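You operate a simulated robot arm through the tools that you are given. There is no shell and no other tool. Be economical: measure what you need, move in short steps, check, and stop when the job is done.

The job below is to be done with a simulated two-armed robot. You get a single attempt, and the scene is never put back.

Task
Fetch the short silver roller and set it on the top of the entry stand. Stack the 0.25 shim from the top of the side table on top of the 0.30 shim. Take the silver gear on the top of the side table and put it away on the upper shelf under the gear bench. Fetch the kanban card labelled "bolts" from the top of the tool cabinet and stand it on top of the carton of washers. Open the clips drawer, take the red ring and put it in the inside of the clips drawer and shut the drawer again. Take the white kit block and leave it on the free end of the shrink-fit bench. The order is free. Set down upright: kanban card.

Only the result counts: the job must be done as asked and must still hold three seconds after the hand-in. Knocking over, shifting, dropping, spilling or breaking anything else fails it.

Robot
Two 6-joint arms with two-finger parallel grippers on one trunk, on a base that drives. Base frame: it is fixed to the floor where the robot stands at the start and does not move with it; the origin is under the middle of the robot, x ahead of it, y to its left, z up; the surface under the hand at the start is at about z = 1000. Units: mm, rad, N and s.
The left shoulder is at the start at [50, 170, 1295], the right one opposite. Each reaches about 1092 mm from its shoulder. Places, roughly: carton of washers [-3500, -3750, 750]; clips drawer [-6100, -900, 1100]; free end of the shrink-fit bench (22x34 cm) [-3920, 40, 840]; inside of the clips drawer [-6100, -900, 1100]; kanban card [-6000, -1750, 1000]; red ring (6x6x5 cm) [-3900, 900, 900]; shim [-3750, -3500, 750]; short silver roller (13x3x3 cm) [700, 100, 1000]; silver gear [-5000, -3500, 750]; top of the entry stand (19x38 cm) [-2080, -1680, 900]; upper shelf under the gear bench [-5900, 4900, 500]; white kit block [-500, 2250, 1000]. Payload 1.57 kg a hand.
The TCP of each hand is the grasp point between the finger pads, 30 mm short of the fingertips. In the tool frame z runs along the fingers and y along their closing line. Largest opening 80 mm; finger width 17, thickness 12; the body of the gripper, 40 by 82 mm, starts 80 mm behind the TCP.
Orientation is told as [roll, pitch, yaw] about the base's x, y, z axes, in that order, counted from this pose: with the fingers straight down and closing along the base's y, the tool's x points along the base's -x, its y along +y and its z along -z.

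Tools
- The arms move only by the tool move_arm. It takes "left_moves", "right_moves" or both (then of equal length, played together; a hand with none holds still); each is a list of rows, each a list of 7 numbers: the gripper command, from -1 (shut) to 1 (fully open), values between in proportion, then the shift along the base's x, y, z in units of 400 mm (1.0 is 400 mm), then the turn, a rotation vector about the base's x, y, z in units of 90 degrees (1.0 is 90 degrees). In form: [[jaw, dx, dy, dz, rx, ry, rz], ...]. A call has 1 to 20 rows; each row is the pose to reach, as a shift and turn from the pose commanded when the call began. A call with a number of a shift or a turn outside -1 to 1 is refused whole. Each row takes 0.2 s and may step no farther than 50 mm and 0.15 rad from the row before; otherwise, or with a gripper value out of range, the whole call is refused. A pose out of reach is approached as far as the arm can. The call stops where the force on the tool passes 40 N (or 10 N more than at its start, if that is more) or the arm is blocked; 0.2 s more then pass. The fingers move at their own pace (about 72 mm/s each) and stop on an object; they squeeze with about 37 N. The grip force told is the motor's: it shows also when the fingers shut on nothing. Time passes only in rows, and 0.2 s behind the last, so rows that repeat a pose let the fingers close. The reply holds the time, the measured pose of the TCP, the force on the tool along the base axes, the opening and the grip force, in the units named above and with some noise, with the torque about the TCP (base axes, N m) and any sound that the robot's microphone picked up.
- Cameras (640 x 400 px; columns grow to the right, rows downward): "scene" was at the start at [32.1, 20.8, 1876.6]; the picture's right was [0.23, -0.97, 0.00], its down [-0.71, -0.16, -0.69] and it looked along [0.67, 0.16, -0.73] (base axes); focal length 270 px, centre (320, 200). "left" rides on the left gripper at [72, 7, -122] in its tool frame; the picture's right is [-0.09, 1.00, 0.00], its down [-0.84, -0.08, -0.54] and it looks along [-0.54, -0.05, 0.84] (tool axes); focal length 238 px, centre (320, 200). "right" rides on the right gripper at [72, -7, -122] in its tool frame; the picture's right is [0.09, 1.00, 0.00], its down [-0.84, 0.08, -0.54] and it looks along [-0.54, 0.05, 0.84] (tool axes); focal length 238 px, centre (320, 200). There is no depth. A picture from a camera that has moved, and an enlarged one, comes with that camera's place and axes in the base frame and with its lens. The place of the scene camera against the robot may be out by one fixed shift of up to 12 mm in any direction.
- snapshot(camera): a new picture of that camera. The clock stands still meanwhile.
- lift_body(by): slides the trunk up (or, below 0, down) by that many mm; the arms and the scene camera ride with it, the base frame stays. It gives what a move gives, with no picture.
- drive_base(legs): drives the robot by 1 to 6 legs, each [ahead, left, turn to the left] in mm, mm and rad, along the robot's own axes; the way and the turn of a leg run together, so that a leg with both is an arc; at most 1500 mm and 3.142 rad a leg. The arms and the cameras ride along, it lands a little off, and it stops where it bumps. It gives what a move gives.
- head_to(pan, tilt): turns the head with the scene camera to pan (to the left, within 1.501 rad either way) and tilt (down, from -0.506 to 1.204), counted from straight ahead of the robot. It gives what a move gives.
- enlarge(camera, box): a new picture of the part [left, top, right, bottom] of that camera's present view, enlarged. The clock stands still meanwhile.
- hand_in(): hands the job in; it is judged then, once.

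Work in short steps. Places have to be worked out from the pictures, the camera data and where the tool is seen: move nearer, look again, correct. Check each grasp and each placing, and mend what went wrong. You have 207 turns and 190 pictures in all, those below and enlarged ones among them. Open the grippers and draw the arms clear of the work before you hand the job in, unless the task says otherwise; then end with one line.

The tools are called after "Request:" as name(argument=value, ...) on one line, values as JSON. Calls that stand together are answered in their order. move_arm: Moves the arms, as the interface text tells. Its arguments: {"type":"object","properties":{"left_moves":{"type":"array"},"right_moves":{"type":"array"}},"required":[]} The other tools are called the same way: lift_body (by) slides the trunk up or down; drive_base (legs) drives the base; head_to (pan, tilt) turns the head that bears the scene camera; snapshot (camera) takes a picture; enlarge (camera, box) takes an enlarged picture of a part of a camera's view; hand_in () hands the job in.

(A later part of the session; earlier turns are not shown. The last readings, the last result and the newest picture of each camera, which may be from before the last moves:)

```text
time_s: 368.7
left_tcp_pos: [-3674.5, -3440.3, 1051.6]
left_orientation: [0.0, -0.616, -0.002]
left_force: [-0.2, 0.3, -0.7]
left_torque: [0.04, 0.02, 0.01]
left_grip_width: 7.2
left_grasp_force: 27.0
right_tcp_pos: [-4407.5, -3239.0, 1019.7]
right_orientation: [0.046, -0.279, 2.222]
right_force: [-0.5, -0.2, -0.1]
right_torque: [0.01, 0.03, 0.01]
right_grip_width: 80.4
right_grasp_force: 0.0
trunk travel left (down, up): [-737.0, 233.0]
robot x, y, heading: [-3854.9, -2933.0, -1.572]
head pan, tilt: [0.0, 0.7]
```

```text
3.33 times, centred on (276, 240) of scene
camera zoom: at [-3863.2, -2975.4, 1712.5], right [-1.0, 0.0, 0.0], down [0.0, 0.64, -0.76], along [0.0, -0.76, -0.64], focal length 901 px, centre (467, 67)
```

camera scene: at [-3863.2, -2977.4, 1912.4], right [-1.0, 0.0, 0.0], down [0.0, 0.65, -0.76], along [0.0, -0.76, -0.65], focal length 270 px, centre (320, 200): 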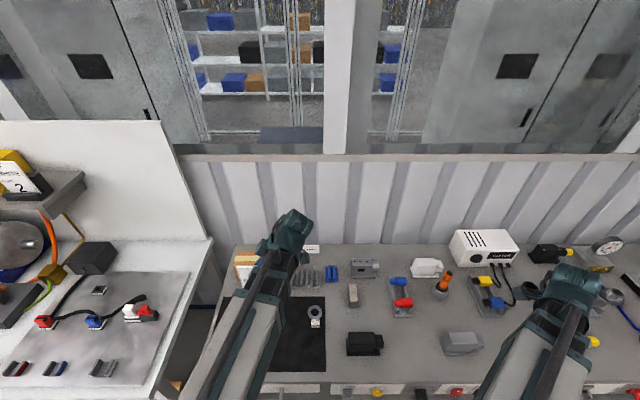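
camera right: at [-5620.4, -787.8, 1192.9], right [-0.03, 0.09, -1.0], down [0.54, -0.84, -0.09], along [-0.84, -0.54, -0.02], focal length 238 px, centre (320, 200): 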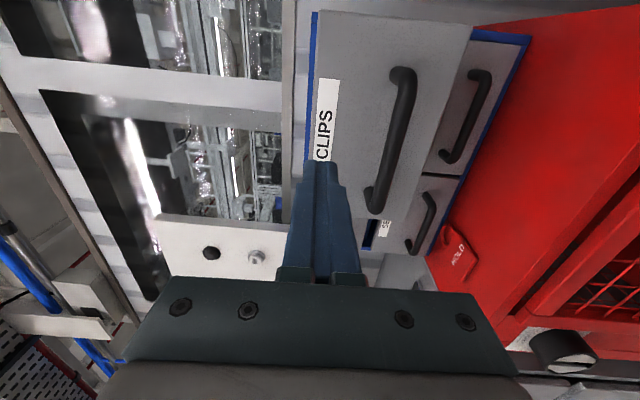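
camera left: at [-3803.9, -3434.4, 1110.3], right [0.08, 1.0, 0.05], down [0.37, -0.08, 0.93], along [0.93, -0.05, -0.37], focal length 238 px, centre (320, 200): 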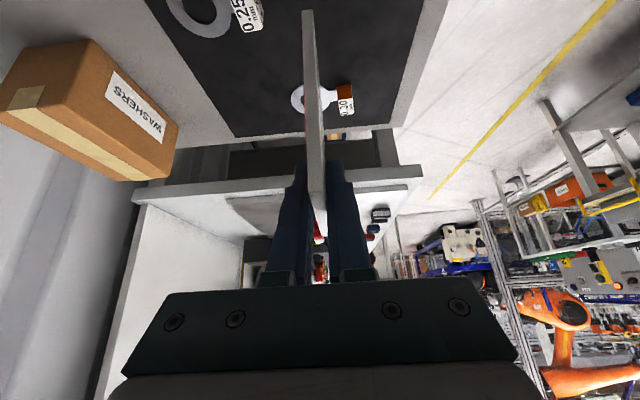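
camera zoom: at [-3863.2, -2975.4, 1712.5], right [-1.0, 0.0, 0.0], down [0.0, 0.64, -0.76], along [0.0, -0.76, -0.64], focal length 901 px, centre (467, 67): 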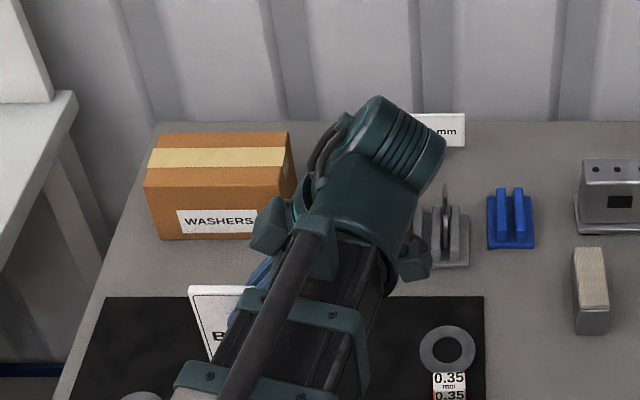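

Clear view: carton x -3642…-3448, y -3850…-3755, top z about 861. Move the card over its centre with smaller steps.

Request:
move_arm(left_moves=[[-1, 0.034, -0.1, 0, 0, 0, 0], [-1, 0.068, -0.2, 0, 0, 0, 0], [-1, 0.102, -0.3, 0, 0, 0, 0], [-1, 0.136, -0.4, 0, 0, 0, 0], [-1, 0.17, -0.5, 0, 0, 0, 0], [-1, 0.204, -0.6, 0, 0, 0, 0], [-1, 0.238, -0.7, 0, 0, 0, 0], [-1, 0.272, -0.8, 0, 0, 0, 0], [-1, 0.3, -0.88, 0, 0, 0, 0], [-1, 0.31, -0.9125, 0, 0, 0, 0], [-1, 0.31, -0.9125, 0, 0, 0, 0]])

Request:
snapshot(camera="left")

Request:
enlarge(camera="scene", box=[180, 160, 372, 280])

```text
time_s: 371.1
left_tcp_pos: [-3549.2, -3807.1, 1051.9]
left_orientation: [-0.001, -0.618, -0.004]
left_force: [0.7, 0.3, -0.5]
left_torque: [0.01, -0.03, 0.02]
left_grip_width: 7.4
left_grasp_force: 26.3
right_tcp_pos: [-4407.6, -3239.9, 1021.4]
right_orientation: [0.044, -0.279, 2.222]
right_force: [-0.2, 0.2, -0.2]
right_torque: [0.0, 0.0, 0.0]
right_grip_width: 80.4
right_grasp_force: 0.0
trunk travel left (down, up): [-737.0, 233.0]
robot x, y, heading: [-3859.4, -2933.8, -1.572]
head pan, tilt: [0.0, 0.7]
```

```text
75 pictures are left
camera left: at [-3679.7, -3799.9, 1110.2], right [0.08, 1.0, 0.05], down [0.37, -0.08, 0.93], along [0.93, -0.05, -0.37], focal length 238 px, centre (320, 200)
```

left: 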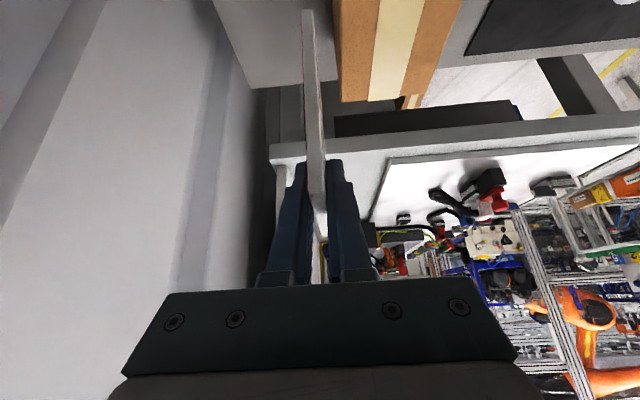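

```text
3.33 times, centred on (276, 220) of scene
camera zoom: at [-3863.2, -2975.5, 1712.5], right [-1.0, 0.0, 0.0], down [0.0, 0.64, -0.76], along [0.0, -0.76, -0.64], focal length 901 px, centre (467, 133)
```

zoom: 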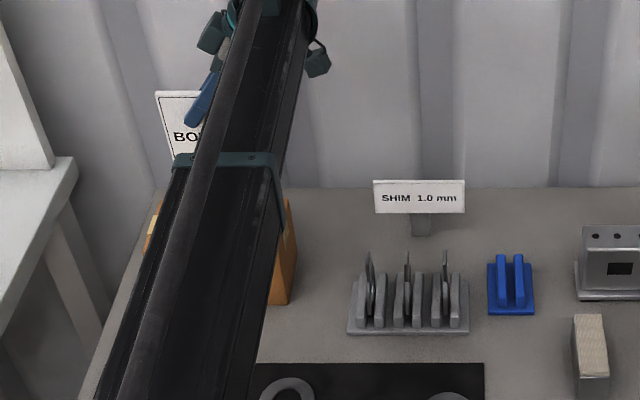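

The hand view disagrees with my z-assumption: re-solving both views gives table z about 800, carton top z about 906, x -3654…-3470, y -3790…-3697. Shift the card to its centre [-3562, -3744].

Request:
move_arm(left_moves=[[-1, -0.02, 0.08, 0, 0, 0, 0], [-1, -0.0475, 0.155, 0, 0, 0, 0], [-1, -0.0475, 0.155, 0, 0, 0, 0]])

Request:
snapshot(camera="left")

Request:
snapshot(camera="right")

```text
time_s: 371.9
left_tcp_pos: [-3569.7, -3743.2, 1052.9]
left_orientation: [0.0, -0.616, -0.004]
left_force: [0.2, -0.4, -1.0]
left_torque: [0.05, 0.0, -0.01]
left_grip_width: 7.3
left_grasp_force: 27.1
right_tcp_pos: [-4407.6, -3241.0, 1020.1]
right_orientation: [0.042, -0.279, 2.223]
right_force: [0.2, -0.5, 0.3]
right_torque: [0.01, 0.0, 0.02]
right_grip_width: 79.8
right_grasp_force: 0.1
trunk travel left (down, up): [-737.0, 233.0]
robot x, y, heading: [-3855.5, -2932.6, -1.576]
head pan, tilt: [0.0, 0.7]
```

```text
73 pictures are left
camera left: at [-3698.9, -3737.8, 1110.1], right [0.08, 1.0, 0.05], down [0.37, -0.08, 0.93], along [0.93, -0.05, -0.37], focal length 238 px, centre (320, 200)
```

left: 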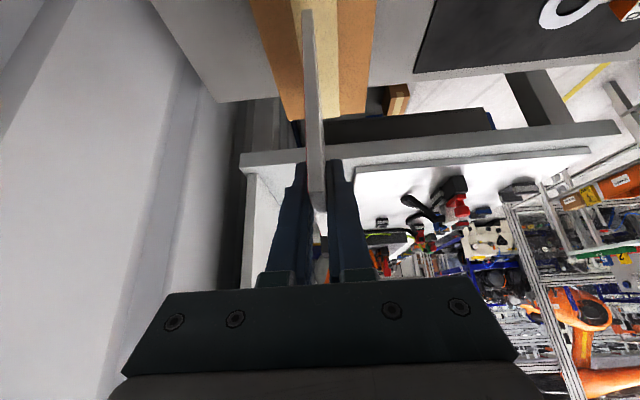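

```text
72 pictures are left
camera right: at [-4335.2, -3315.8, 1117.1], right [-0.73, -0.68, 0.02], down [-0.44, 0.49, 0.75], along [-0.52, 0.54, -0.66], focal length 238 px, centre (320, 200)
```

right: 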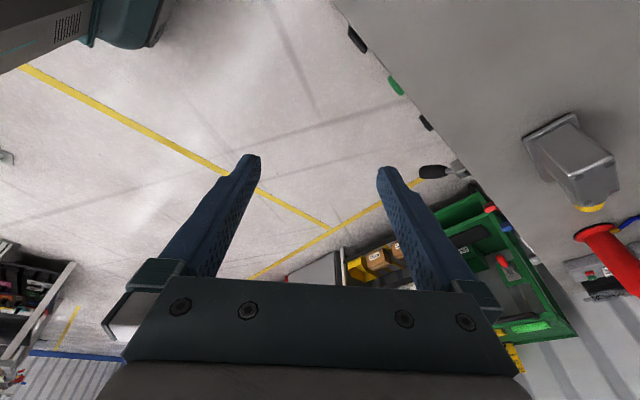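

The card hangs centred over the carton. Lower toward contact, creeping at the end.

Request:
lift_body(by=-32)

Request:
lift_body(by=-5)

Request:
lift_body(by=-4)

Request:
snapshot(camera="left")

```text
time_s: 372.7
left_tcp_pos: [-3569.5, -3743.5, 1022.2]
left_orientation: [-0.001, -0.625, -0.004]
left_force: [-3.3, 2.7, 19.0]
left_torque: [0.41, 0.12, 0.11]
left_grip_width: 8.2
left_grasp_force: 27.2
right_tcp_pos: [-4408.1, -3237.3, 988.5]
right_orientation: [0.043, -0.278, 2.222]
right_force: [0.2, -0.2, -1.1]
right_torque: [0.01, 0.04, 0.01]
right_grip_width: 80.0
right_grasp_force: 0.1
trunk travel left (down, up): [-705.0, 265.0]
robot x, y, heading: [-3856.6, -2929.8, -1.576]
head pan, tilt: [0.0, 0.7]
stopped: the force on the tool passed its limit at 54 N (the readings are from after the stop); the commanded pose is now the measured one
```

```text
time_s: 373.2
left_tcp_pos: [-3568.4, -3743.3, 1017.1]
left_orientation: [-0.005, -0.625, -0.006]
left_force: [-1.4, 1.5, 15.0]
left_torque: [0.17, -0.14, -0.01]
left_grip_width: 7.8
left_grasp_force: 26.7
right_tcp_pos: [-4407.6, -3239.2, 983.4]
right_orientation: [0.043, -0.278, 2.222]
right_force: [-0.1, -0.2, -0.6]
right_torque: [0.02, -0.03, -0.02]
right_grip_width: 79.8
right_grasp_force: 0.0
trunk travel left (down, up): [-700.0, 270.0]
robot x, y, heading: [-3858.1, -2934.2, -1.572]
head pan, tilt: [0.0, 0.7]
```

```text
time_s: 373.7
left_tcp_pos: [-3568.7, -3743.6, 1012.6]
left_orientation: [-0.004, -0.625, -0.004]
left_force: [-0.6, 0.9, 17.3]
left_torque: [0.07, 0.19, -0.19]
left_grip_width: 7.6
left_grasp_force: 27.3
right_tcp_pos: [-4408.2, -3238.2, 979.7]
right_orientation: [0.042, -0.277, 2.221]
right_force: [0.2, -0.3, -0.4]
right_torque: [0.0, -0.04, -0.01]
right_grip_width: 79.7
right_grasp_force: 0.0
trunk travel left (down, up): [-696.0, 274.0]
robot x, y, heading: [-3857.9, -2933.5, -1.57]
head pan, tilt: [0.0, 0.7]
```

```text
71 pictures are left
camera left: at [-3699.0, -3737.0, 1070.4], right [0.08, 1.0, 0.05], down [0.36, -0.08, 0.93], along [0.93, -0.06, -0.37], focal length 238 px, centre (320, 200)
```

left: 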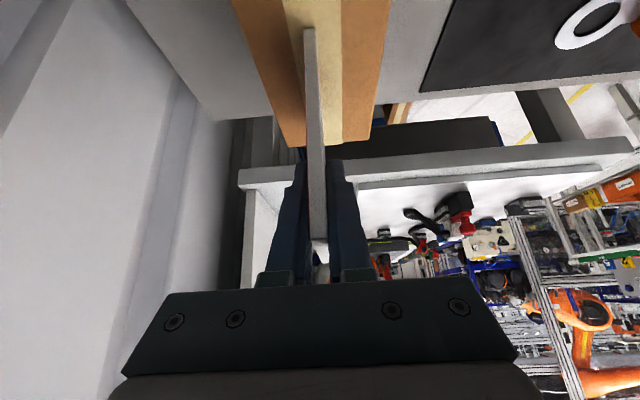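

The card is firmly on the carton (about 17 N). Open the fingers a little and look.

Request:
move_arm(left_moves=[[-0.7, 0, 0, 0, 0, 0, 0], [-0.5, 0, 0, 0, 0, 0, 0], [-0.5, 0, 0, 0, 0, 0, 0], [-0.5, 0, 0, 0, 0, 0, 0]])

Request:
snapshot(camera="left")

```text
time_s: 374.7
left_tcp_pos: [-3569.0, -3743.4, 1011.8]
left_orientation: [-0.002, -0.624, -0.006]
left_force: [0.3, 0.2, -0.3]
left_torque: [0.04, 0.0, 0.0]
left_grip_width: 20.1
left_grasp_force: 0.0
right_tcp_pos: [-4409.4, -3238.8, 979.3]
right_orientation: [0.043, -0.279, 2.221]
right_force: [-0.5, -0.3, 0.8]
right_torque: [0.01, -0.02, 0.02]
right_grip_width: 80.1
right_grasp_force: 0.1
trunk travel left (down, up): [-696.0, 274.0]
robot x, y, heading: [-3860.5, -2932.6, -1.573]
head pan, tilt: [0.0, 0.7]
```

```text
70 pictures are left
camera left: at [-3698.7, -3738.2, 1069.3], right [0.08, 1.0, 0.05], down [0.36, -0.08, 0.93], along [0.93, -0.06, -0.37], focal length 238 px, centre (320, 200)
```

left: 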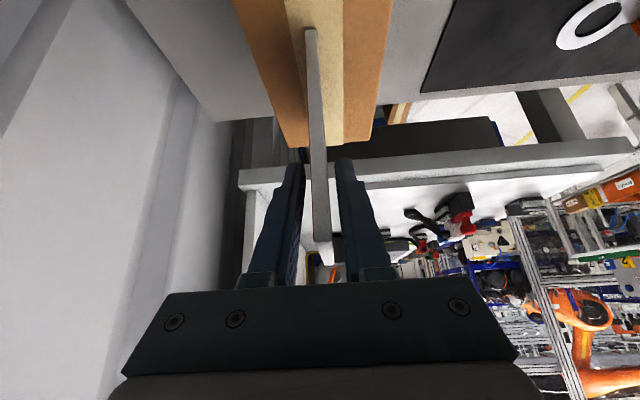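

The card stands on its own. Open more and rise straight up.

Request:
move_arm(left_moves=[[-0.2, 0, 0, 0, 0, 0, 0], [0, 0, 0, 0, 0, 0, 0], [0, 0, 0, 0, 0, 0, 0]])

Request:
lift_body(by=150)

Request:
snapshot(camera="left")

```text
time_s: 375.5
left_tcp_pos: [-3568.5, -3745.1, 1012.4]
left_orientation: [-0.002, -0.624, -0.006]
left_force: [0.4, -0.5, -0.2]
left_torque: [0.02, 0.0, -0.01]
left_grip_width: 40.0
left_grasp_force: 0.1
right_tcp_pos: [-4406.8, -3239.6, 979.2]
right_orientation: [0.044, -0.28, 2.22]
right_force: [-0.2, -0.3, 0.2]
right_torque: [-0.01, -0.02, -0.04]
right_grip_width: 79.9
right_grasp_force: 0.0
trunk travel left (down, up): [-696.0, 274.0]
robot x, y, heading: [-3854.4, -2935.0, -1.574]
head pan, tilt: [0.0, 0.7]
```

```text
time_s: 377.3
left_tcp_pos: [-3568.2, -3744.5, 1162.1]
left_orientation: [-0.002, -0.624, -0.006]
left_force: [-1.0, 0.2, 0.3]
left_torque: [0.02, -0.01, 0.02]
left_grip_width: 39.9
left_grasp_force: 0.1
right_tcp_pos: [-4408.3, -3239.4, 1129.7]
right_orientation: [0.041, -0.28, 2.222]
right_force: [-0.4, 0.8, -0.1]
right_torque: [-0.01, -0.01, -0.01]
right_grip_width: 79.9
right_grasp_force: 0.1
trunk travel left (down, up): [-846.0, 124.0]
robot x, y, heading: [-3861.2, -2930.8, -1.571]
head pan, tilt: [0.0, 0.7]
```

```text
69 pictures are left
camera left: at [-3698.7, -3738.3, 1219.2], right [0.08, 1.0, 0.05], down [0.36, -0.08, 0.93], along [0.93, -0.06, -0.37], focal length 238 px, centre (320, 200)
```

left: 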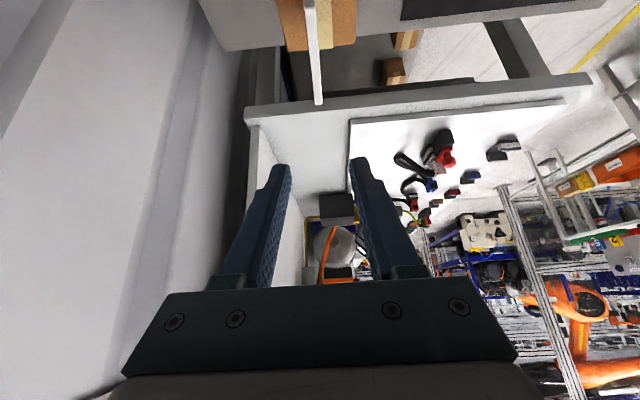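

Card placed and standing. Withdraw north and straighten the left hand over the mat to look at the shims.

Request:
move_arm(left_moves=[[0.5, 0, 0.08, -0.015, 0, 0.05, 0], [1, 0, 0.16, -0.03, 0, 0.1, 0], [1, -0.02, 0.24, -0.045, 0, 0.15, 0], [1, -0.05, 0.32, -0.06, 0, 0.2, 0], [1, -0.08, 0.4, -0.07, 0, 0.25, 0], [1, -0.12, 0.48, -0.08, 0, 0.3, 0], [1, -0.15, 0.56, -0.09, 0, 0.35, 0], [1, -0.18, 0.6, -0.1, 0, 0.393, 0], [1, -0.18, 0.6, -0.1, 0, 0.393, 0]])

Request:
snapshot(camera="left")

Request:
enlarge(camera="scene", box=[180, 200, 372, 320])

```text
time_s: 379.3
left_tcp_pos: [-3640.6, -3504.1, 1121.6]
left_orientation: [-0.005, -0.006, -0.004]
left_force: [-0.2, -0.1, -0.4]
left_torque: [-0.05, -0.02, 0.0]
left_grip_width: 80.1
left_grasp_force: 0.0
left hand out of reach, approached as far as the arm can: row 1, 2, 3, 4, 5, 6, 7
right_tcp_pos: [-4407.7, -3238.9, 1130.0]
right_orientation: [0.041, -0.28, 2.222]
right_force: [0.6, -0.5, -0.7]
right_torque: [0.0, 0.01, -0.01]
right_grip_width: 80.0
right_grasp_force: 0.1
trunk travel left (down, up): [-846.0, 124.0]
robot x, y, heading: [-3857.6, -2937.1, -1.573]
head pan, tilt: [0.0, 0.7]
```

```text
68 pictures are left
camera left: at [-3714.4, -3498.1, 1242.4], right [0.1, 1.0, 0.0], down [0.83, -0.08, 0.55], along [0.54, -0.05, -0.84], focal length 238 px, centre (320, 200)
```

left: 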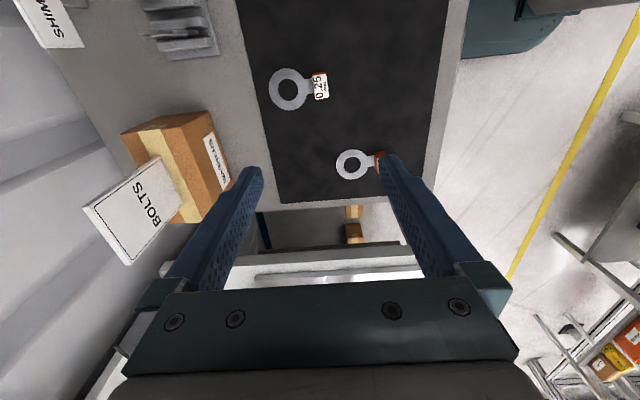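

```text
3.33 times, centred on (276, 260) of scene
camera zoom: at [-3863.2, -2975.6, 1821.6], right [-1.0, 0.0, 0.0], down [0.0, 0.64, -0.76], along [0.0, -0.76, -0.64], focal length 901 px, centre (467, 0)
```

zoom: 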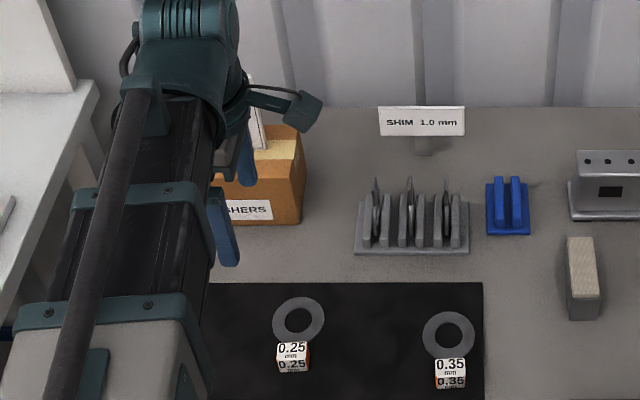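

Shims: ring 0.25 at about [-3657, -3560] with its tag block just north at [-3661, -3501]; ring 0.30 at about [-3512, -3450], tag also north. Plan: grip the 0.25 tag across x, turn 90° so the tag points west, and lay ring on ring. First turn the wrist and pull the right hand further from the table edge.

Request:
move_arm(left_moves=[[1, 0, 0, 0, 0, 0, -0.09], [1, 0, 0, 0, 0, 0, -0.18], [1, 0, 0, 0, 0, 0, -0.27], [1, 0, 0, 0, 0, 0, -0.36], [1, 0, 0, 0, 0, 0, -0.45], [1, 0, 0, 0, 0, 0, -0.54], [1, 0, 0, 0, 0, 0, -0.63], [1, 0, 0, 0, 0, 0, -0.72], [1, -0.02, 0, 0, 0, 0, -0.81], [1, -0.04, 0, 0, 0, 0, -0.9], [1, -0.05, 0, 0, 0, 0, -0.99], [1, -0.05, 0.0, 0, 0, 0, -1.0]], right_moves=[[1, -0.02, 0.03, 0, 0, 0, 0], [1, -0.04, 0.06, 0, 0, 0, 0], [1, -0.06, 0.1, 0, 0, 0, 0], [1, -0.08, 0.13, 0, 0, 0, 0], [1, -0.1, 0.16, 0, 0, 0, 0], [1, -0.1, 0.18, 0, 0, 0, 0], [1, -0.1, 0.18, 0, 0, 0, 0], [1, -0.1, 0.18, 0, 0, 0, 0], [1, -0.1, 0.18, 0, 0, 0, 0], [1, -0.1, 0.18, 0, 0, 0, 0], [1, -0.1, 0.18, 0, 0, 0, 0], [1, -0.1, 0.18, 0, 0, 0, 0]])

Request:
lift_body(by=-150)

Request:
snapshot(camera="left")

```text
time_s: 381.9
left_tcp_pos: [-3661.6, -3505.4, 1121.0]
left_orientation: [-0.003, -0.007, -1.576]
left_force: [-0.1, 0.0, 0.1]
left_torque: [0.01, 0.03, 0.01]
left_grip_width: 80.0
left_grasp_force: 0.2
right_tcp_pos: [-4448.1, -3168.6, 1130.5]
right_orientation: [0.041, -0.29, 2.223]
right_force: [0.1, 0.3, -0.3]
right_torque: [-0.02, -0.01, -0.02]
right_grip_width: 80.1
right_grasp_force: 0.0
trunk travel left (down, up): [-846.0, 124.0]
robot x, y, heading: [-3857.4, -2933.6, -1.575]
head pan, tilt: [0.0, 0.7]
```

```text
time_s: 383.6
left_tcp_pos: [-3661.7, -3505.9, 969.8]
left_orientation: [-0.003, -0.008, -1.575]
left_force: [-0.8, -0.4, 0.5]
left_torque: [0.02, 0.0, 0.02]
left_grip_width: 80.1
left_grasp_force: 0.1
right_tcp_pos: [-4448.1, -3167.3, 981.2]
right_orientation: [0.042, -0.288, 2.221]
right_force: [0.8, -0.2, -0.9]
right_torque: [-0.01, 0.02, 0.03]
right_grip_width: 80.1
right_grasp_force: 0.0
trunk travel left (down, up): [-696.0, 274.0]
robot x, y, heading: [-3858.6, -2929.6, -1.571]
head pan, tilt: [0.0, 0.7]
```

```text
66 pictures are left
camera left: at [-3654.4, -3433.1, 1092.4], right [1.0, -0.1, 0.0], down [-0.08, -0.83, 0.55], along [-0.06, -0.55, -0.84], focal length 238 px, centre (320, 200)
```

left: 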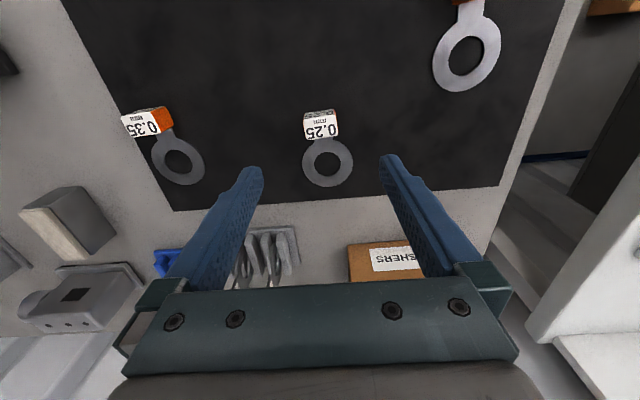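

The hand is right over the 0.25 tag. Lower 105 mm, look, then creep.

Request:
lift_body(by=-105)

Request:
snapshot(camera="left")

```text
time_s: 385.0
left_tcp_pos: [-3661.0, -3504.6, 865.8]
left_orientation: [-0.003, -0.007, -1.574]
left_force: [0.2, 0.1, -0.4]
left_torque: [-0.01, 0.03, -0.01]
left_grip_width: 80.0
left_grasp_force: 0.0
right_tcp_pos: [-4447.5, -3168.5, 875.5]
right_orientation: [0.041, -0.288, 2.222]
right_force: [0.6, -0.2, -0.9]
right_torque: [0.02, -0.01, -0.01]
right_grip_width: 80.0
right_grasp_force: 0.2
trunk travel left (down, up): [-591.0, 379.0]
robot x, y, heading: [-3856.6, -2934.5, -1.574]
head pan, tilt: [0.0, 0.7]
```

```text
65 pictures are left
camera left: at [-3654.4, -3433.0, 987.4], right [1.0, -0.1, 0.0], down [-0.08, -0.83, 0.55], along [-0.06, -0.55, -0.84], focal length 238 px, centre (320, 200)
```

left: 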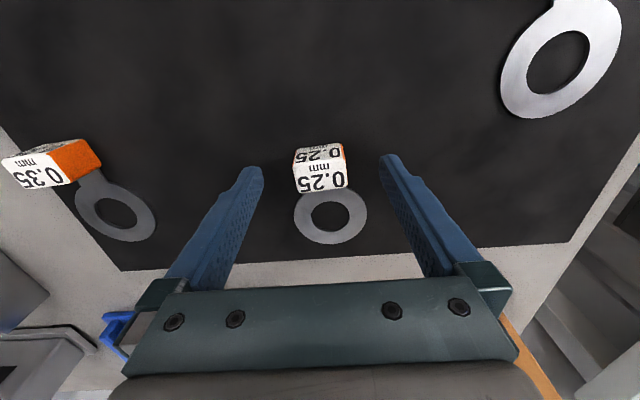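

Aligned. Creep down until the tips near the mat.

Request:
lift_body(by=-12)

Request:
lift_body(by=-5)

Request:
lift_body(by=-5)

Request:
snapshot(camera="left")

```text
time_s: 385.6
left_tcp_pos: [-3660.4, -3505.7, 853.0]
left_orientation: [-0.004, -0.007, -1.575]
left_force: [1.2, 0.2, -0.3]
left_torque: [0.02, 0.0, -0.01]
left_grip_width: 80.2
left_grasp_force: 0.1
right_tcp_pos: [-4448.2, -3167.5, 862.6]
right_orientation: [0.042, -0.288, 2.222]
right_force: [-0.6, 0.9, -0.4]
right_torque: [-0.03, -0.02, -0.01]
right_grip_width: 79.9
right_grasp_force: 0.1
trunk travel left (down, up): [-579.0, 391.0]
robot x, y, heading: [-3858.0, -2936.9, -1.571]
head pan, tilt: [0.0, 0.7]
```

```text
time_s: 386.0
left_tcp_pos: [-3659.7, -3504.7, 853.0]
left_orientation: [0.0, -0.01, -1.574]
left_force: [-1.7, 2.0, 27.4]
left_torque: [0.29, -0.49, 0.13]
left_grip_width: 79.8
left_grasp_force: 0.0
right_tcp_pos: [-4447.4, -3166.6, 860.5]
right_orientation: [0.043, -0.287, 2.221]
right_force: [0.1, -1.1, -0.5]
right_torque: [0.01, 0.02, 0.01]
right_grip_width: 80.0
right_grasp_force: 0.1
trunk travel left (down, up): [-577.0, 393.0]
robot x, y, heading: [-3856.6, -2934.2, -1.573]
head pan, tilt: [0.0, 0.7]
stopped: the force on the tool passed its limit at 59 N (the readings are from after the stop); the commanded pose is now the measured one
```

```text
time_s: 386.3
left_tcp_pos: [-3660.4, -3505.3, 853.8]
left_orientation: [0.0, -0.011, -1.574]
left_force: [-1.3, 1.7, 30.6]
left_torque: [0.28, -0.18, 0.01]
left_grip_width: 79.6
left_grasp_force: 0.1
right_tcp_pos: [-4450.2, -3165.9, 861.1]
right_orientation: [0.046, -0.286, 2.222]
right_force: [-0.6, -0.4, 0.4]
right_torque: [-0.01, 0.03, 0.02]
right_grip_width: 80.1
right_grasp_force: 0.1
trunk travel left (down, up): [-577.0, 393.0]
robot x, y, heading: [-3854.1, -2936.4, -1.57]
head pan, tilt: [0.0, 0.7]
stopped: the force on the tool passed its limit at 53 N (the readings are from after the stop); the commanded pose is now the measured one
```

```text
64 pictures are left
camera left: at [-3654.8, -3432.5, 974.2], right [1.0, -0.1, 0.0], down [-0.08, -0.83, 0.55], along [-0.05, -0.55, -0.83], focal length 238 px, centre (320, 200)
```

left: 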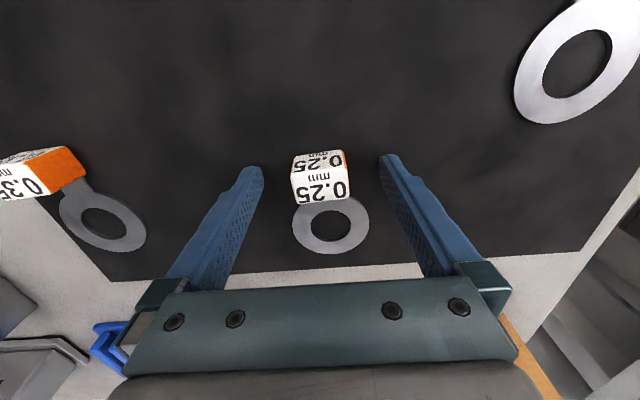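

The mat surface is at z about 823. Raise 3 mm, grip the tag and lift slightly.

Request:
lift_body(by=3)

Request:
move_arm(left_moves=[[0.3, 0, 0, 0, 0, 0, 0], [-0.3, 0, 0, 0, 0, 0, 0], [-1, 0, 0, 0, 0, 0, 0], [-1, 0, 0, 0, 0, 0, 0], [-1, 0, 0, 0, 0, 0, 0], [-1, 0, 0, 0, 0, 0, 0]])

Request:
lift_body(by=15)

Request:
snapshot(camera="left")

```text
time_s: 386.8
left_tcp_pos: [-3660.2, -3507.1, 854.5]
left_orientation: [-0.001, -0.012, -1.573]
left_force: [-0.2, 0.5, 0.0]
left_torque: [0.0, 0.05, -0.02]
left_grip_width: 79.5
left_grasp_force: 0.1
right_tcp_pos: [-4447.6, -3166.6, 863.3]
right_orientation: [0.043, -0.288, 2.222]
right_force: [0.5, 0.1, -0.8]
right_torque: [-0.01, 0.02, -0.01]
right_grip_width: 80.0
right_grasp_force: 0.0
trunk travel left (down, up): [-580.0, 390.0]
robot x, y, heading: [-3857.7, -2933.9, -1.574]
head pan, tilt: [0.0, 0.7]
```

```text
time_s: 388.2
left_tcp_pos: [-3659.4, -3507.0, 855.3]
left_orientation: [-0.001, -0.011, -1.574]
left_force: [0.3, -0.3, 0.6]
left_torque: [-0.03, -0.03, 0.06]
left_grip_width: 32.9
left_grasp_force: 37.2
right_tcp_pos: [-4448.4, -3168.8, 864.9]
right_orientation: [0.042, -0.29, 2.221]
right_force: [0.3, 0.0, -0.5]
right_torque: [-0.01, 0.02, -0.01]
right_grip_width: 80.2
right_grasp_force: 0.0
trunk travel left (down, up): [-580.0, 390.0]
robot x, y, heading: [-3854.1, -2935.0, -1.574]
head pan, tilt: [0.0, 0.7]
```

```text
time_s: 388.9
left_tcp_pos: [-3660.5, -3506.4, 869.2]
left_orientation: [-0.002, -0.01, -1.574]
left_force: [0.7, -0.3, -1.4]
left_torque: [0.07, 0.02, 0.0]
left_grip_width: 32.9
left_grasp_force: 36.4
right_tcp_pos: [-4449.1, -3168.0, 878.4]
right_orientation: [0.043, -0.29, 2.221]
right_force: [-0.5, -0.3, -0.2]
right_torque: [0.0, -0.02, 0.01]
right_grip_width: 79.7
right_grasp_force: 0.1
trunk travel left (down, up): [-595.0, 375.0]
robot x, y, heading: [-3855.3, -2932.9, -1.573]
head pan, tilt: [0.0, 0.7]
```

```text
63 pictures are left
camera left: at [-3654.1, -3434.3, 990.8], right [1.0, -0.1, 0.0], down [-0.08, -0.83, 0.55], along [-0.05, -0.55, -0.83], focal length 238 px, centre (320, 200)
```

left: 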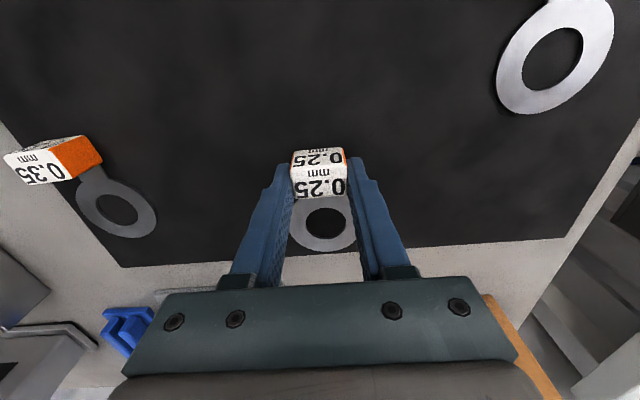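

The 0.25 shim is in hand. Raise 60 mm, turn +90° and move over the 0.30 shim.

Request:
lift_body(by=60)

Request:
move_arm(left_moves=[[-1, 0.02, 0.01, 0, 0, 0, 0.09], [-1, 0.04, 0.02, 0, 0, 0, 0.18], [-1, 0.06, 0.03, 0, 0, 0, 0.27], [-1, 0.08, 0.045, 0, 0, 0, 0.36], [-1, 0.1, 0.06, 0, 0, 0, 0.45], [-1, 0.12, 0.07, 0, 0, 0, 0.54], [-1, 0.14, 0.08, 0, 0, 0, 0.63], [-1, 0.16, 0.09, 0, 0, 0, 0.72], [-1, 0.18, 0.1, 0, 0, 0, 0.81], [-1, 0.2, 0.11, 0, 0, 0, 0.9], [-1, 0.225, 0.12, 0, 0, 0, 0.99], [-1, 0.241, 0.125, 0, 0, 0, 1.0], [-1, 0.241, 0.125, 0, 0, 0, 1.0]])

Request:
snapshot(camera="left")

```text
time_s: 389.9
left_tcp_pos: [-3660.0, -3505.9, 930.0]
left_orientation: [-0.002, -0.01, -1.574]
left_force: [0.2, 0.0, -0.9]
left_torque: [0.03, 0.02, -0.02]
left_grip_width: 33.1
left_grasp_force: 37.2
right_tcp_pos: [-4447.8, -3168.7, 938.7]
right_orientation: [0.041, -0.287, 2.223]
right_force: [0.8, -0.4, 0.0]
right_torque: [0.0, -0.01, 0.03]
right_grip_width: 80.0
right_grasp_force: 0.0
trunk travel left (down, up): [-655.0, 315.0]
robot x, y, heading: [-3861.5, -2931.9, -1.572]
head pan, tilt: [0.0, 0.7]
```

```text
time_s: 392.6
left_tcp_pos: [-3564.0, -3457.0, 930.1]
left_orientation: [-0.002, -0.011, -0.002]
left_force: [-0.3, -0.9, -1.5]
left_torque: [0.0, 0.02, -0.01]
left_grip_width: 32.8
left_grasp_force: 36.7
right_tcp_pos: [-4448.5, -3168.7, 938.0]
right_orientation: [0.043, -0.287, 2.222]
right_force: [0.1, -1.3, -0.3]
right_torque: [0.03, 0.01, -0.02]
right_grip_width: 80.1
right_grasp_force: 0.1
trunk travel left (down, up): [-655.0, 315.0]
robot x, y, heading: [-3857.2, -2932.9, -1.573]
head pan, tilt: [0.0, 0.7]
```

```text
62 pictures are left
camera left: at [-3637.8, -3450.3, 1050.8], right [0.09, 1.0, 0.0], down [0.83, -0.08, 0.55], along [0.55, -0.05, -0.83], focal length 238 px, centre (320, 200)
```

left: 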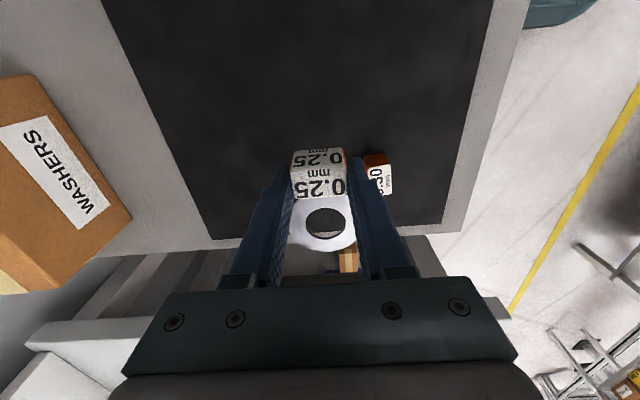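

The held ring is over the computed centre [-3514, -3457]. Lower 60 mm, then look.

Request:
lift_body(by=-58)

Request:
snapshot(camera="left")

Request:
head_to(pan=0.55, tilt=0.75)

Request:
snapshot(camera="scene")

```text
time_s: 393.6
left_tcp_pos: [-3563.8, -3456.7, 872.0]
left_orientation: [-0.002, -0.011, -0.002]
left_force: [0.2, 0.9, -0.2]
left_torque: [0.01, 0.0, -0.01]
left_grip_width: 33.1
left_grasp_force: 37.0
right_tcp_pos: [-4448.5, -3169.4, 882.2]
right_orientation: [0.041, -0.288, 2.222]
right_force: [0.4, 0.2, -0.1]
right_torque: [0.0, -0.03, 0.01]
right_grip_width: 79.8
right_grasp_force: 0.1
trunk travel left (down, up): [-597.0, 373.0]
robot x, y, heading: [-3857.5, -2931.4, -1.575]
head pan, tilt: [0.0, 0.7]
```

```text
61 pictures are left
camera left: at [-3637.9, -3450.2, 992.8], right [0.1, 1.0, 0.0], down [0.83, -0.08, 0.55], along [0.55, -0.05, -0.83], focal length 238 px, centre (320, 200)
```

left: 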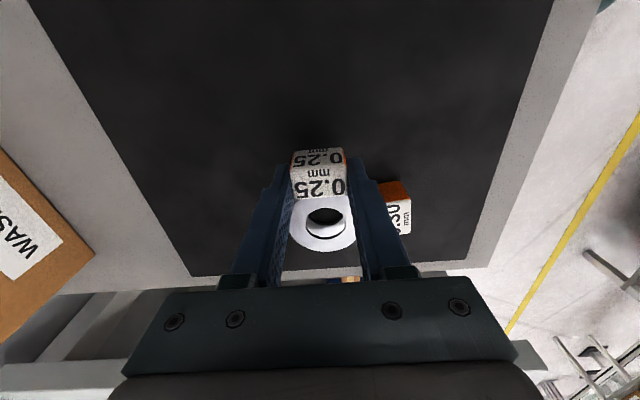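

```text
time_s: 394.6
left_tcp_pos: [-3564.2, -3456.1, 871.0]
left_orientation: [-0.003, -0.01, -0.004]
left_force: [0.1, -0.2, -1.4]
left_torque: [-0.01, 0.02, 0.02]
left_grip_width: 32.9
left_grasp_force: 36.4
right_tcp_pos: [-4446.8, -3168.5, 880.9]
right_orientation: [0.041, -0.288, 2.222]
right_force: [-0.1, 0.3, 0.0]
right_torque: [-0.01, 0.02, -0.01]
right_grip_width: 80.0
right_grasp_force: 0.1
trunk travel left (down, up): [-597.0, 373.0]
robot x, y, heading: [-3855.3, -2933.0, -1.572]
head pan, tilt: [0.55, 0.75]
```

```text
60 pictures are left
camera scene: at [-3819.9, -2961.4, 1568.0], right [-0.85, -0.52, 0.0], down [-0.35, 0.58, -0.73], along [0.38, -0.62, -0.68], focal length 270 px, centre (320, 200)
```

scene: 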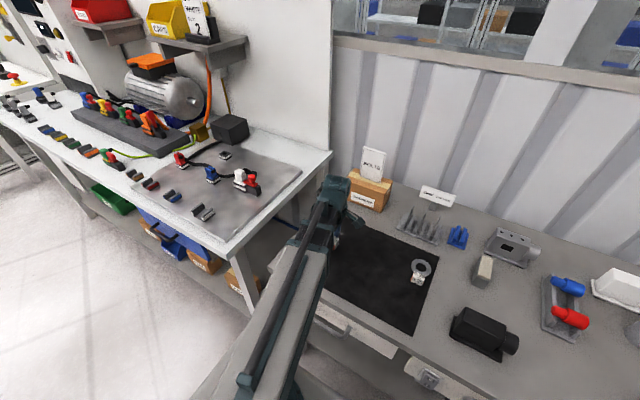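

Enlarge the hand view to check concentricity through the hole.

Request:
enlarge(camera="left", box=[256, 140, 416, 290])

```text
2.67 times, centred on (336, 215) of left
camera zoom: at [-3637.9, -3450.3, 992.8], right [0.1, 1.0, 0.0], down [0.83, -0.08, 0.55], along [0.55, -0.05, -0.83], focal length 636 px, centre (277, 160)
```

zoom: 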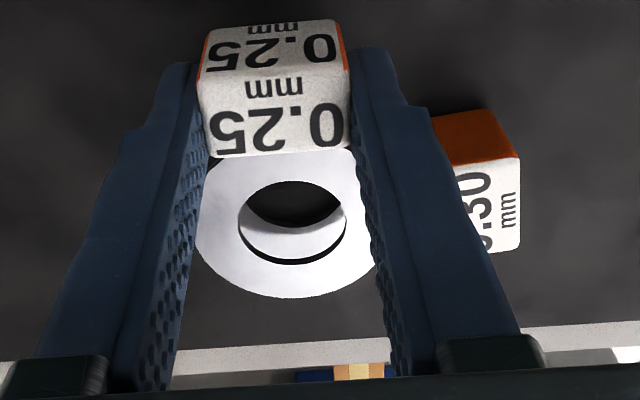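

Accounting for the height difference the two holes coincide within a couple of millimetres. Lower onto it.

Request:
lift_body(by=-10)

Request:
lift_body(by=-3)

Request:
lift_body(by=-3)

Request:
enlarge(camera="left", box=[256, 140, 416, 290])

```text
time_s: 395.2
left_tcp_pos: [-3564.5, -3456.5, 862.6]
left_orientation: [-0.003, -0.009, -0.003]
left_force: [-0.1, -0.1, -1.3]
left_torque: [-0.02, 0.05, 0.02]
left_grip_width: 32.9
left_grasp_force: 37.2
right_tcp_pos: [-4448.4, -3168.2, 870.1]
right_orientation: [0.042, -0.289, 2.223]
right_force: [-0.3, 0.0, -0.2]
right_torque: [0.0, -0.01, 0.0]
right_grip_width: 80.0
right_grasp_force: 0.0
trunk travel left (down, up): [-587.0, 383.0]
robot x, y, heading: [-3859.0, -2931.6, -1.574]
head pan, tilt: [0.55, 0.75]
```

```text
time_s: 395.7
left_tcp_pos: [-3564.5, -3456.8, 858.8]
left_orientation: [-0.002, -0.01, -0.003]
left_force: [0.6, -0.4, -0.8]
left_torque: [0.01, 0.02, 0.01]
left_grip_width: 33.4
left_grasp_force: 37.8
right_tcp_pos: [-4447.9, -3167.3, 867.8]
right_orientation: [0.042, -0.287, 2.222]
right_force: [0.3, 0.1, -0.2]
right_torque: [0.03, 0.0, 0.03]
right_grip_width: 80.2
right_grasp_force: 0.0
trunk travel left (down, up): [-584.0, 386.0]
robot x, y, heading: [-3853.5, -2933.8, -1.574]
head pan, tilt: [0.55, 0.75]
```

```text
time_s: 396.2
left_tcp_pos: [-3563.4, -3456.3, 856.6]
left_orientation: [-0.005, -0.011, -0.004]
left_force: [0.4, -4.0, 22.7]
left_torque: [0.03, -0.62, -0.11]
left_grip_width: 32.9
left_grasp_force: 36.4
right_tcp_pos: [-4449.1, -3168.1, 865.6]
right_orientation: [0.042, -0.285, 2.221]
right_force: [-0.3, -0.3, 0.2]
right_torque: [0.02, 0.04, -0.01]
right_grip_width: 79.7
right_grasp_force: 0.1
trunk travel left (down, up): [-581.0, 389.0]
robot x, y, heading: [-3861.0, -2931.9, -1.573]
head pan, tilt: [0.55, 0.75]
```

```text
2.67 times, centred on (336, 215) of left
camera zoom: at [-3638.3, -3449.9, 977.7], right [0.1, 1.0, 0.0], down [0.83, -0.08, 0.55], along [0.55, -0.05, -0.83], focal length 636 px, centre (277, 160)
```

zoom: 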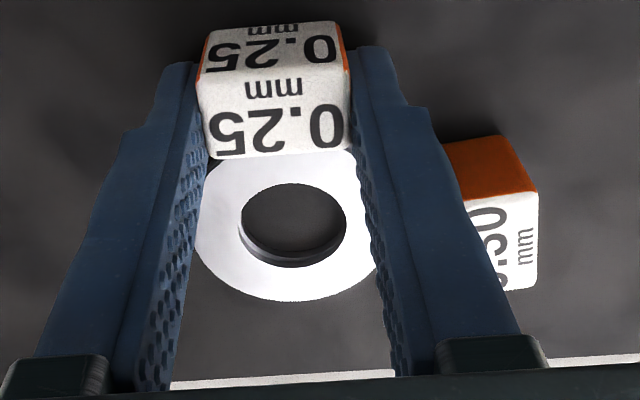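

Contact, holes concentric. Ease up 1 mm, open moderately and rise.

Request:
lift_body(by=1)

Request:
move_arm(left_moves=[[0, 0, 0, 0, 0, 0, 0], [0.3, 0, 0, 0, 0, 0, 0], [0.3, 0, 0, 0, 0, 0, 0], [0.3, 0, 0, 0, 0, 0, 0]])

Request:
lift_body(by=120)

Request:
snapshot(camera="left")

```text
time_s: 396.7
left_tcp_pos: [-3565.4, -3456.1, 856.6]
left_orientation: [-0.003, -0.011, -0.002]
left_force: [0.9, -3.4, 9.4]
left_torque: [-0.08, -0.19, -0.05]
left_grip_width: 33.0
left_grasp_force: 37.1
right_tcp_pos: [-4447.6, -3167.9, 866.8]
right_orientation: [0.042, -0.287, 2.221]
right_force: [-0.4, -0.4, 0.0]
right_torque: [0.0, -0.05, -0.01]
right_grip_width: 79.8
right_grasp_force: 0.1
trunk travel left (down, up): [-582.0, 388.0]
robot x, y, heading: [-3858.3, -2932.3, -1.573]
head pan, tilt: [0.55, 0.75]
```

```text
time_s: 397.7
left_tcp_pos: [-3564.1, -3457.4, 855.9]
left_orientation: [-0.002, -0.011, -0.003]
left_force: [0.0, 0.1, 0.2]
left_torque: [0.01, 0.02, -0.05]
left_grip_width: 52.1
left_grasp_force: 0.1
right_tcp_pos: [-4447.4, -3168.0, 864.4]
right_orientation: [0.042, -0.288, 2.221]
right_force: [0.7, 0.4, -0.2]
right_torque: [0.03, -0.01, -0.02]
right_grip_width: 80.2
right_grasp_force: 0.1
trunk travel left (down, up): [-582.0, 388.0]
robot x, y, heading: [-3855.1, -2932.2, -1.568]
head pan, tilt: [0.55, 0.75]
```

```text
time_s: 399.2
left_tcp_pos: [-3564.8, -3456.7, 975.8]
left_orientation: [0.0, -0.01, -0.003]
left_force: [-0.6, -0.5, -0.3]
left_torque: [0.03, 0.03, -0.01]
left_grip_width: 52.2
left_grasp_force: 0.1
right_tcp_pos: [-4448.3, -3168.4, 986.6]
right_orientation: [0.041, -0.287, 2.222]
right_force: [-0.2, 0.3, 0.0]
right_torque: [-0.02, 0.02, -0.02]
right_grip_width: 80.2
right_grasp_force: 0.1
trunk travel left (down, up): [-702.0, 268.0]
robot x, y, heading: [-3858.3, -2935.7, -1.571]
head pan, tilt: [0.55, 0.75]
```

```text
57 pictures are left
camera left: at [-3637.9, -3450.3, 1097.8], right [0.1, 1.0, 0.0], down [0.83, -0.08, 0.55], along [0.55, -0.05, -0.83], focal length 238 px, centre (320, 200)
```

left: 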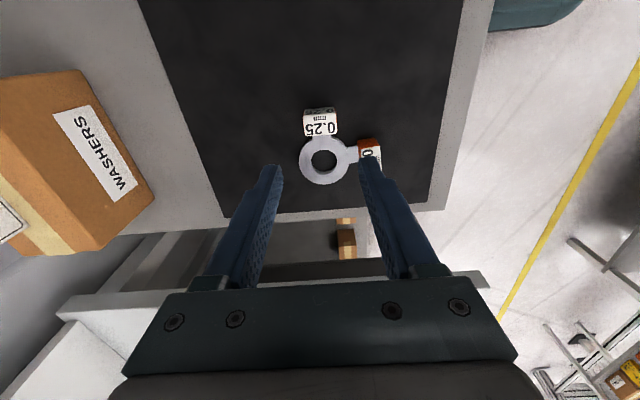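

The 0.25 shim lies on the 0.30 shim. Raise, return the left wrist to neutral, and slide west ~760 mm toward the gear.

Request:
lift_body(by=260)

Request:
move_arm(left_moves=[[1, -0.02, 0.02, 0, 0, 0, -0.09], [1, -0.05, 0.05, 0, 0, 0, -0.18], [1, -0.08, 0.08, 0, 0, 0, -0.27], [1, -0.1, 0.1, 0, 0, 0, -0.36], [1, -0.12, 0.12, 0, 0, 0, -0.45], [1, -0.14, 0.12, 0, 0, 0, -0.54], [1, -0.16, 0.12, 0, 0, 0, -0.63], [1, -0.18, 0.12, 0, 0, 0, -0.72], [1, -0.2, 0.12, 0, 0, 0, -0.81], [1, -0.22, 0.12, 0, 0, 0, -0.9], [1, -0.24, 0.12, 0, 0, 0, -0.99], [1, -0.24, 0.12, 0, 0, 0, -1.0]])

Request:
drive_base(legs=[[0, -765, 0]])

Request:
head_to(pan=-0.5, tilt=0.7)

Request:
snapshot(camera="scene")

```text
time_s: 401.9
left_tcp_pos: [-3564.2, -3456.3, 1235.9]
left_orientation: [-0.002, -0.01, -0.004]
left_force: [0.8, 0.2, -0.5]
left_torque: [0.01, 0.01, 0.0]
left_grip_width: 52.0
left_grasp_force: 0.1
right_tcp_pos: [-4448.7, -3169.0, 1245.9]
right_orientation: [0.041, -0.287, 2.221]
right_force: [0.0, 0.0, -1.2]
right_torque: [0.01, -0.01, 0.01]
right_grip_width: 80.2
right_grasp_force: 0.0
trunk travel left (down, up): [-962.0, 8.0]
robot x, y, heading: [-3855.5, -2936.0, -1.575]
head pan, tilt: [0.55, 0.75]
```

```text
time_s: 404.5
left_tcp_pos: [-3659.5, -3408.1, 1238.1]
left_orientation: [-0.002, -0.01, -1.575]
left_force: [-0.4, 0.3, -0.1]
left_torque: [0.01, 0.02, 0.01]
left_grip_width: 80.1
left_grasp_force: 0.0
right_tcp_pos: [-4447.6, -3167.3, 1245.5]
right_orientation: [0.042, -0.287, 2.222]
right_force: [0.2, -0.6, 0.2]
right_torque: [-0.01, -0.01, -0.01]
right_grip_width: 80.1
right_grasp_force: 0.1
trunk travel left (down, up): [-962.0, 8.0]
robot x, y, heading: [-3859.0, -2936.0, -1.575]
head pan, tilt: [0.55, 0.75]
```

```text
time_s: 408.6
left_tcp_pos: [-4428.9, -3408.2, 1237.0]
left_orientation: [-0.001, -0.011, -1.573]
left_force: [0.2, -0.2, -0.5]
left_torque: [0.0, 0.0, -0.01]
left_grip_width: 79.9
left_grasp_force: 0.0
right_tcp_pos: [-5216.7, -3166.9, 1246.1]
right_orientation: [0.041, -0.288, 2.225]
right_force: [-0.5, 0.3, 0.3]
right_torque: [0.01, -0.01, 0.03]
right_grip_width: 79.9
right_grasp_force: 0.1
trunk travel left (down, up): [-962.0, 8.0]
robot x, y, heading: [-4628.7, -2931.4, -1.571]
head pan, tilt: [0.55, 0.75]
```

```text
time_s: 409.9
left_tcp_pos: [-4427.1, -3407.2, 1236.5]
left_orientation: [-0.004, -0.011, -1.572]
left_force: [-0.1, 0.0, -0.3]
left_torque: [0.0, 0.03, 0.0]
left_grip_width: 80.1
left_grasp_force: 0.0
right_tcp_pos: [-5215.9, -3168.4, 1245.0]
right_orientation: [0.043, -0.289, 2.222]
right_force: [0.0, 0.1, 0.0]
right_torque: [0.01, 0.0, -0.01]
right_grip_width: 80.0
right_grasp_force: 0.0
trunk travel left (down, up): [-962.0, 8.0]
robot x, y, heading: [-4624.5, -2927.3, -1.571]
head pan, tilt: [-0.499, 0.7]
```

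```text
56 pictures are left
camera scene: at [-4672.4, -2964.0, 1937.3], right [-0.88, 0.48, 0.0], down [0.31, 0.57, -0.76], along [-0.37, -0.67, -0.64], focal length 270 px, centre (320, 200)
```

scene: 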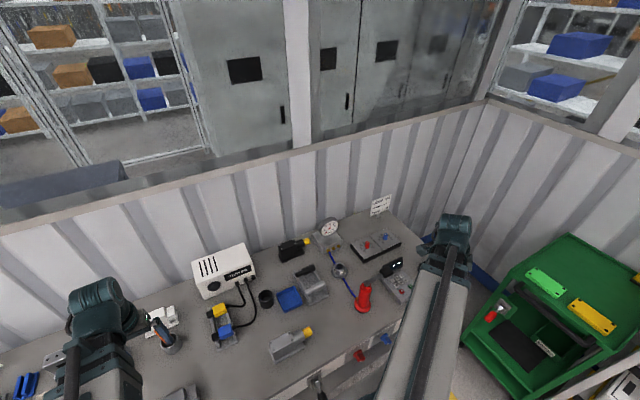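

Request:
enlarge(camera="scene", box=[260, 200, 440, 320])

```text
3.33 times, centred on (350, 260) of scene
camera zoom: at [-4672.4, -2964.0, 1937.3], right [-0.88, 0.48, 0.0], down [0.31, 0.57, -0.76], along [-0.37, -0.67, -0.64], focal length 901 px, centre (220, 0)
```

zoom: 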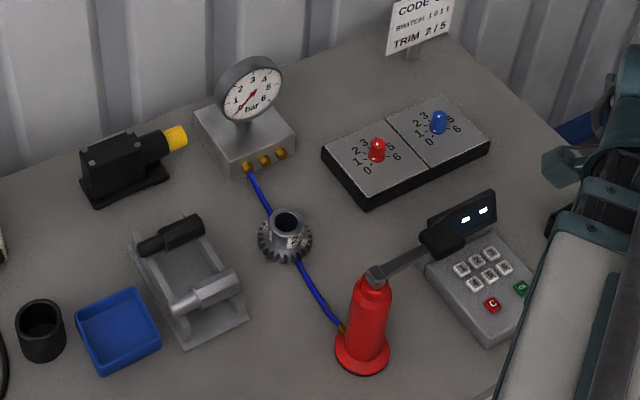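

The gear with its hub stands at about [-5132, -3596] beside a blue hose. I turn the robot 0.6 rad right so the left arm faces it and the right arm swings away into the open aisle.

Request:
drive_base(legs=[[-30, -60, 0], [0, 0, -0.6]])

Request:
head_to(pan=0.1, tilt=0.75)

Request:
snapshot(camera="scene")

```text
time_s: 412.6
left_tcp_pos: [-4791.2, -3404.6, 1237.4]
left_orientation: [-0.002, -0.011, -2.172]
left_force: [-0.3, 0.2, -0.5]
left_torque: [-0.01, 0.0, 0.03]
left_grip_width: 79.9
left_grasp_force: 0.1
right_tcp_pos: [-5306.0, -2762.0, 1245.7]
right_orientation: [0.042, -0.287, 1.623]
right_force: [-0.7, -1.2, 0.4]
right_torque: [-0.03, -0.02, -0.01]
right_grip_width: 80.1
right_grasp_force: 0.1
trunk travel left (down, up): [-962.0, 8.0]
robot x, y, heading: [-4688.1, -2903.4, -2.177]
head pan, tilt: [-0.499, 0.7]
```

```text
time_s: 413.6
left_tcp_pos: [-4790.3, -3405.2, 1235.8]
left_orientation: [-0.004, -0.013, -2.173]
left_force: [0.4, -0.5, 0.9]
left_torque: [-0.03, -0.01, -0.04]
left_grip_width: 79.9
left_grasp_force: 0.1
right_tcp_pos: [-5306.3, -2762.1, 1246.2]
right_orientation: [0.041, -0.287, 1.624]
right_force: [-0.4, 0.4, -0.6]
right_torque: [0.02, -0.03, 0.0]
right_grip_width: 79.9
right_grasp_force: 0.1
trunk travel left (down, up): [-962.0, 8.0]
robot x, y, heading: [-4682.7, -2903.2, -2.174]
head pan, tilt: [0.099, 0.75]
```

```text
54 pictures are left
camera scene: at [-4708.7, -2938.7, 1933.0], right [-0.88, 0.48, 0.0], down [0.33, 0.6, -0.73], along [-0.35, -0.64, -0.68], focal length 270 px, centre (320, 200)
```

scene: 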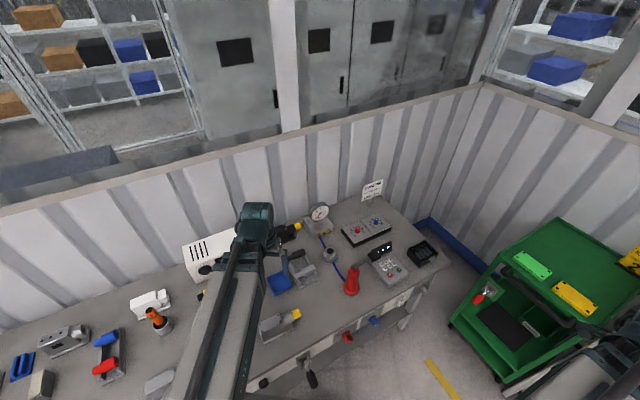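

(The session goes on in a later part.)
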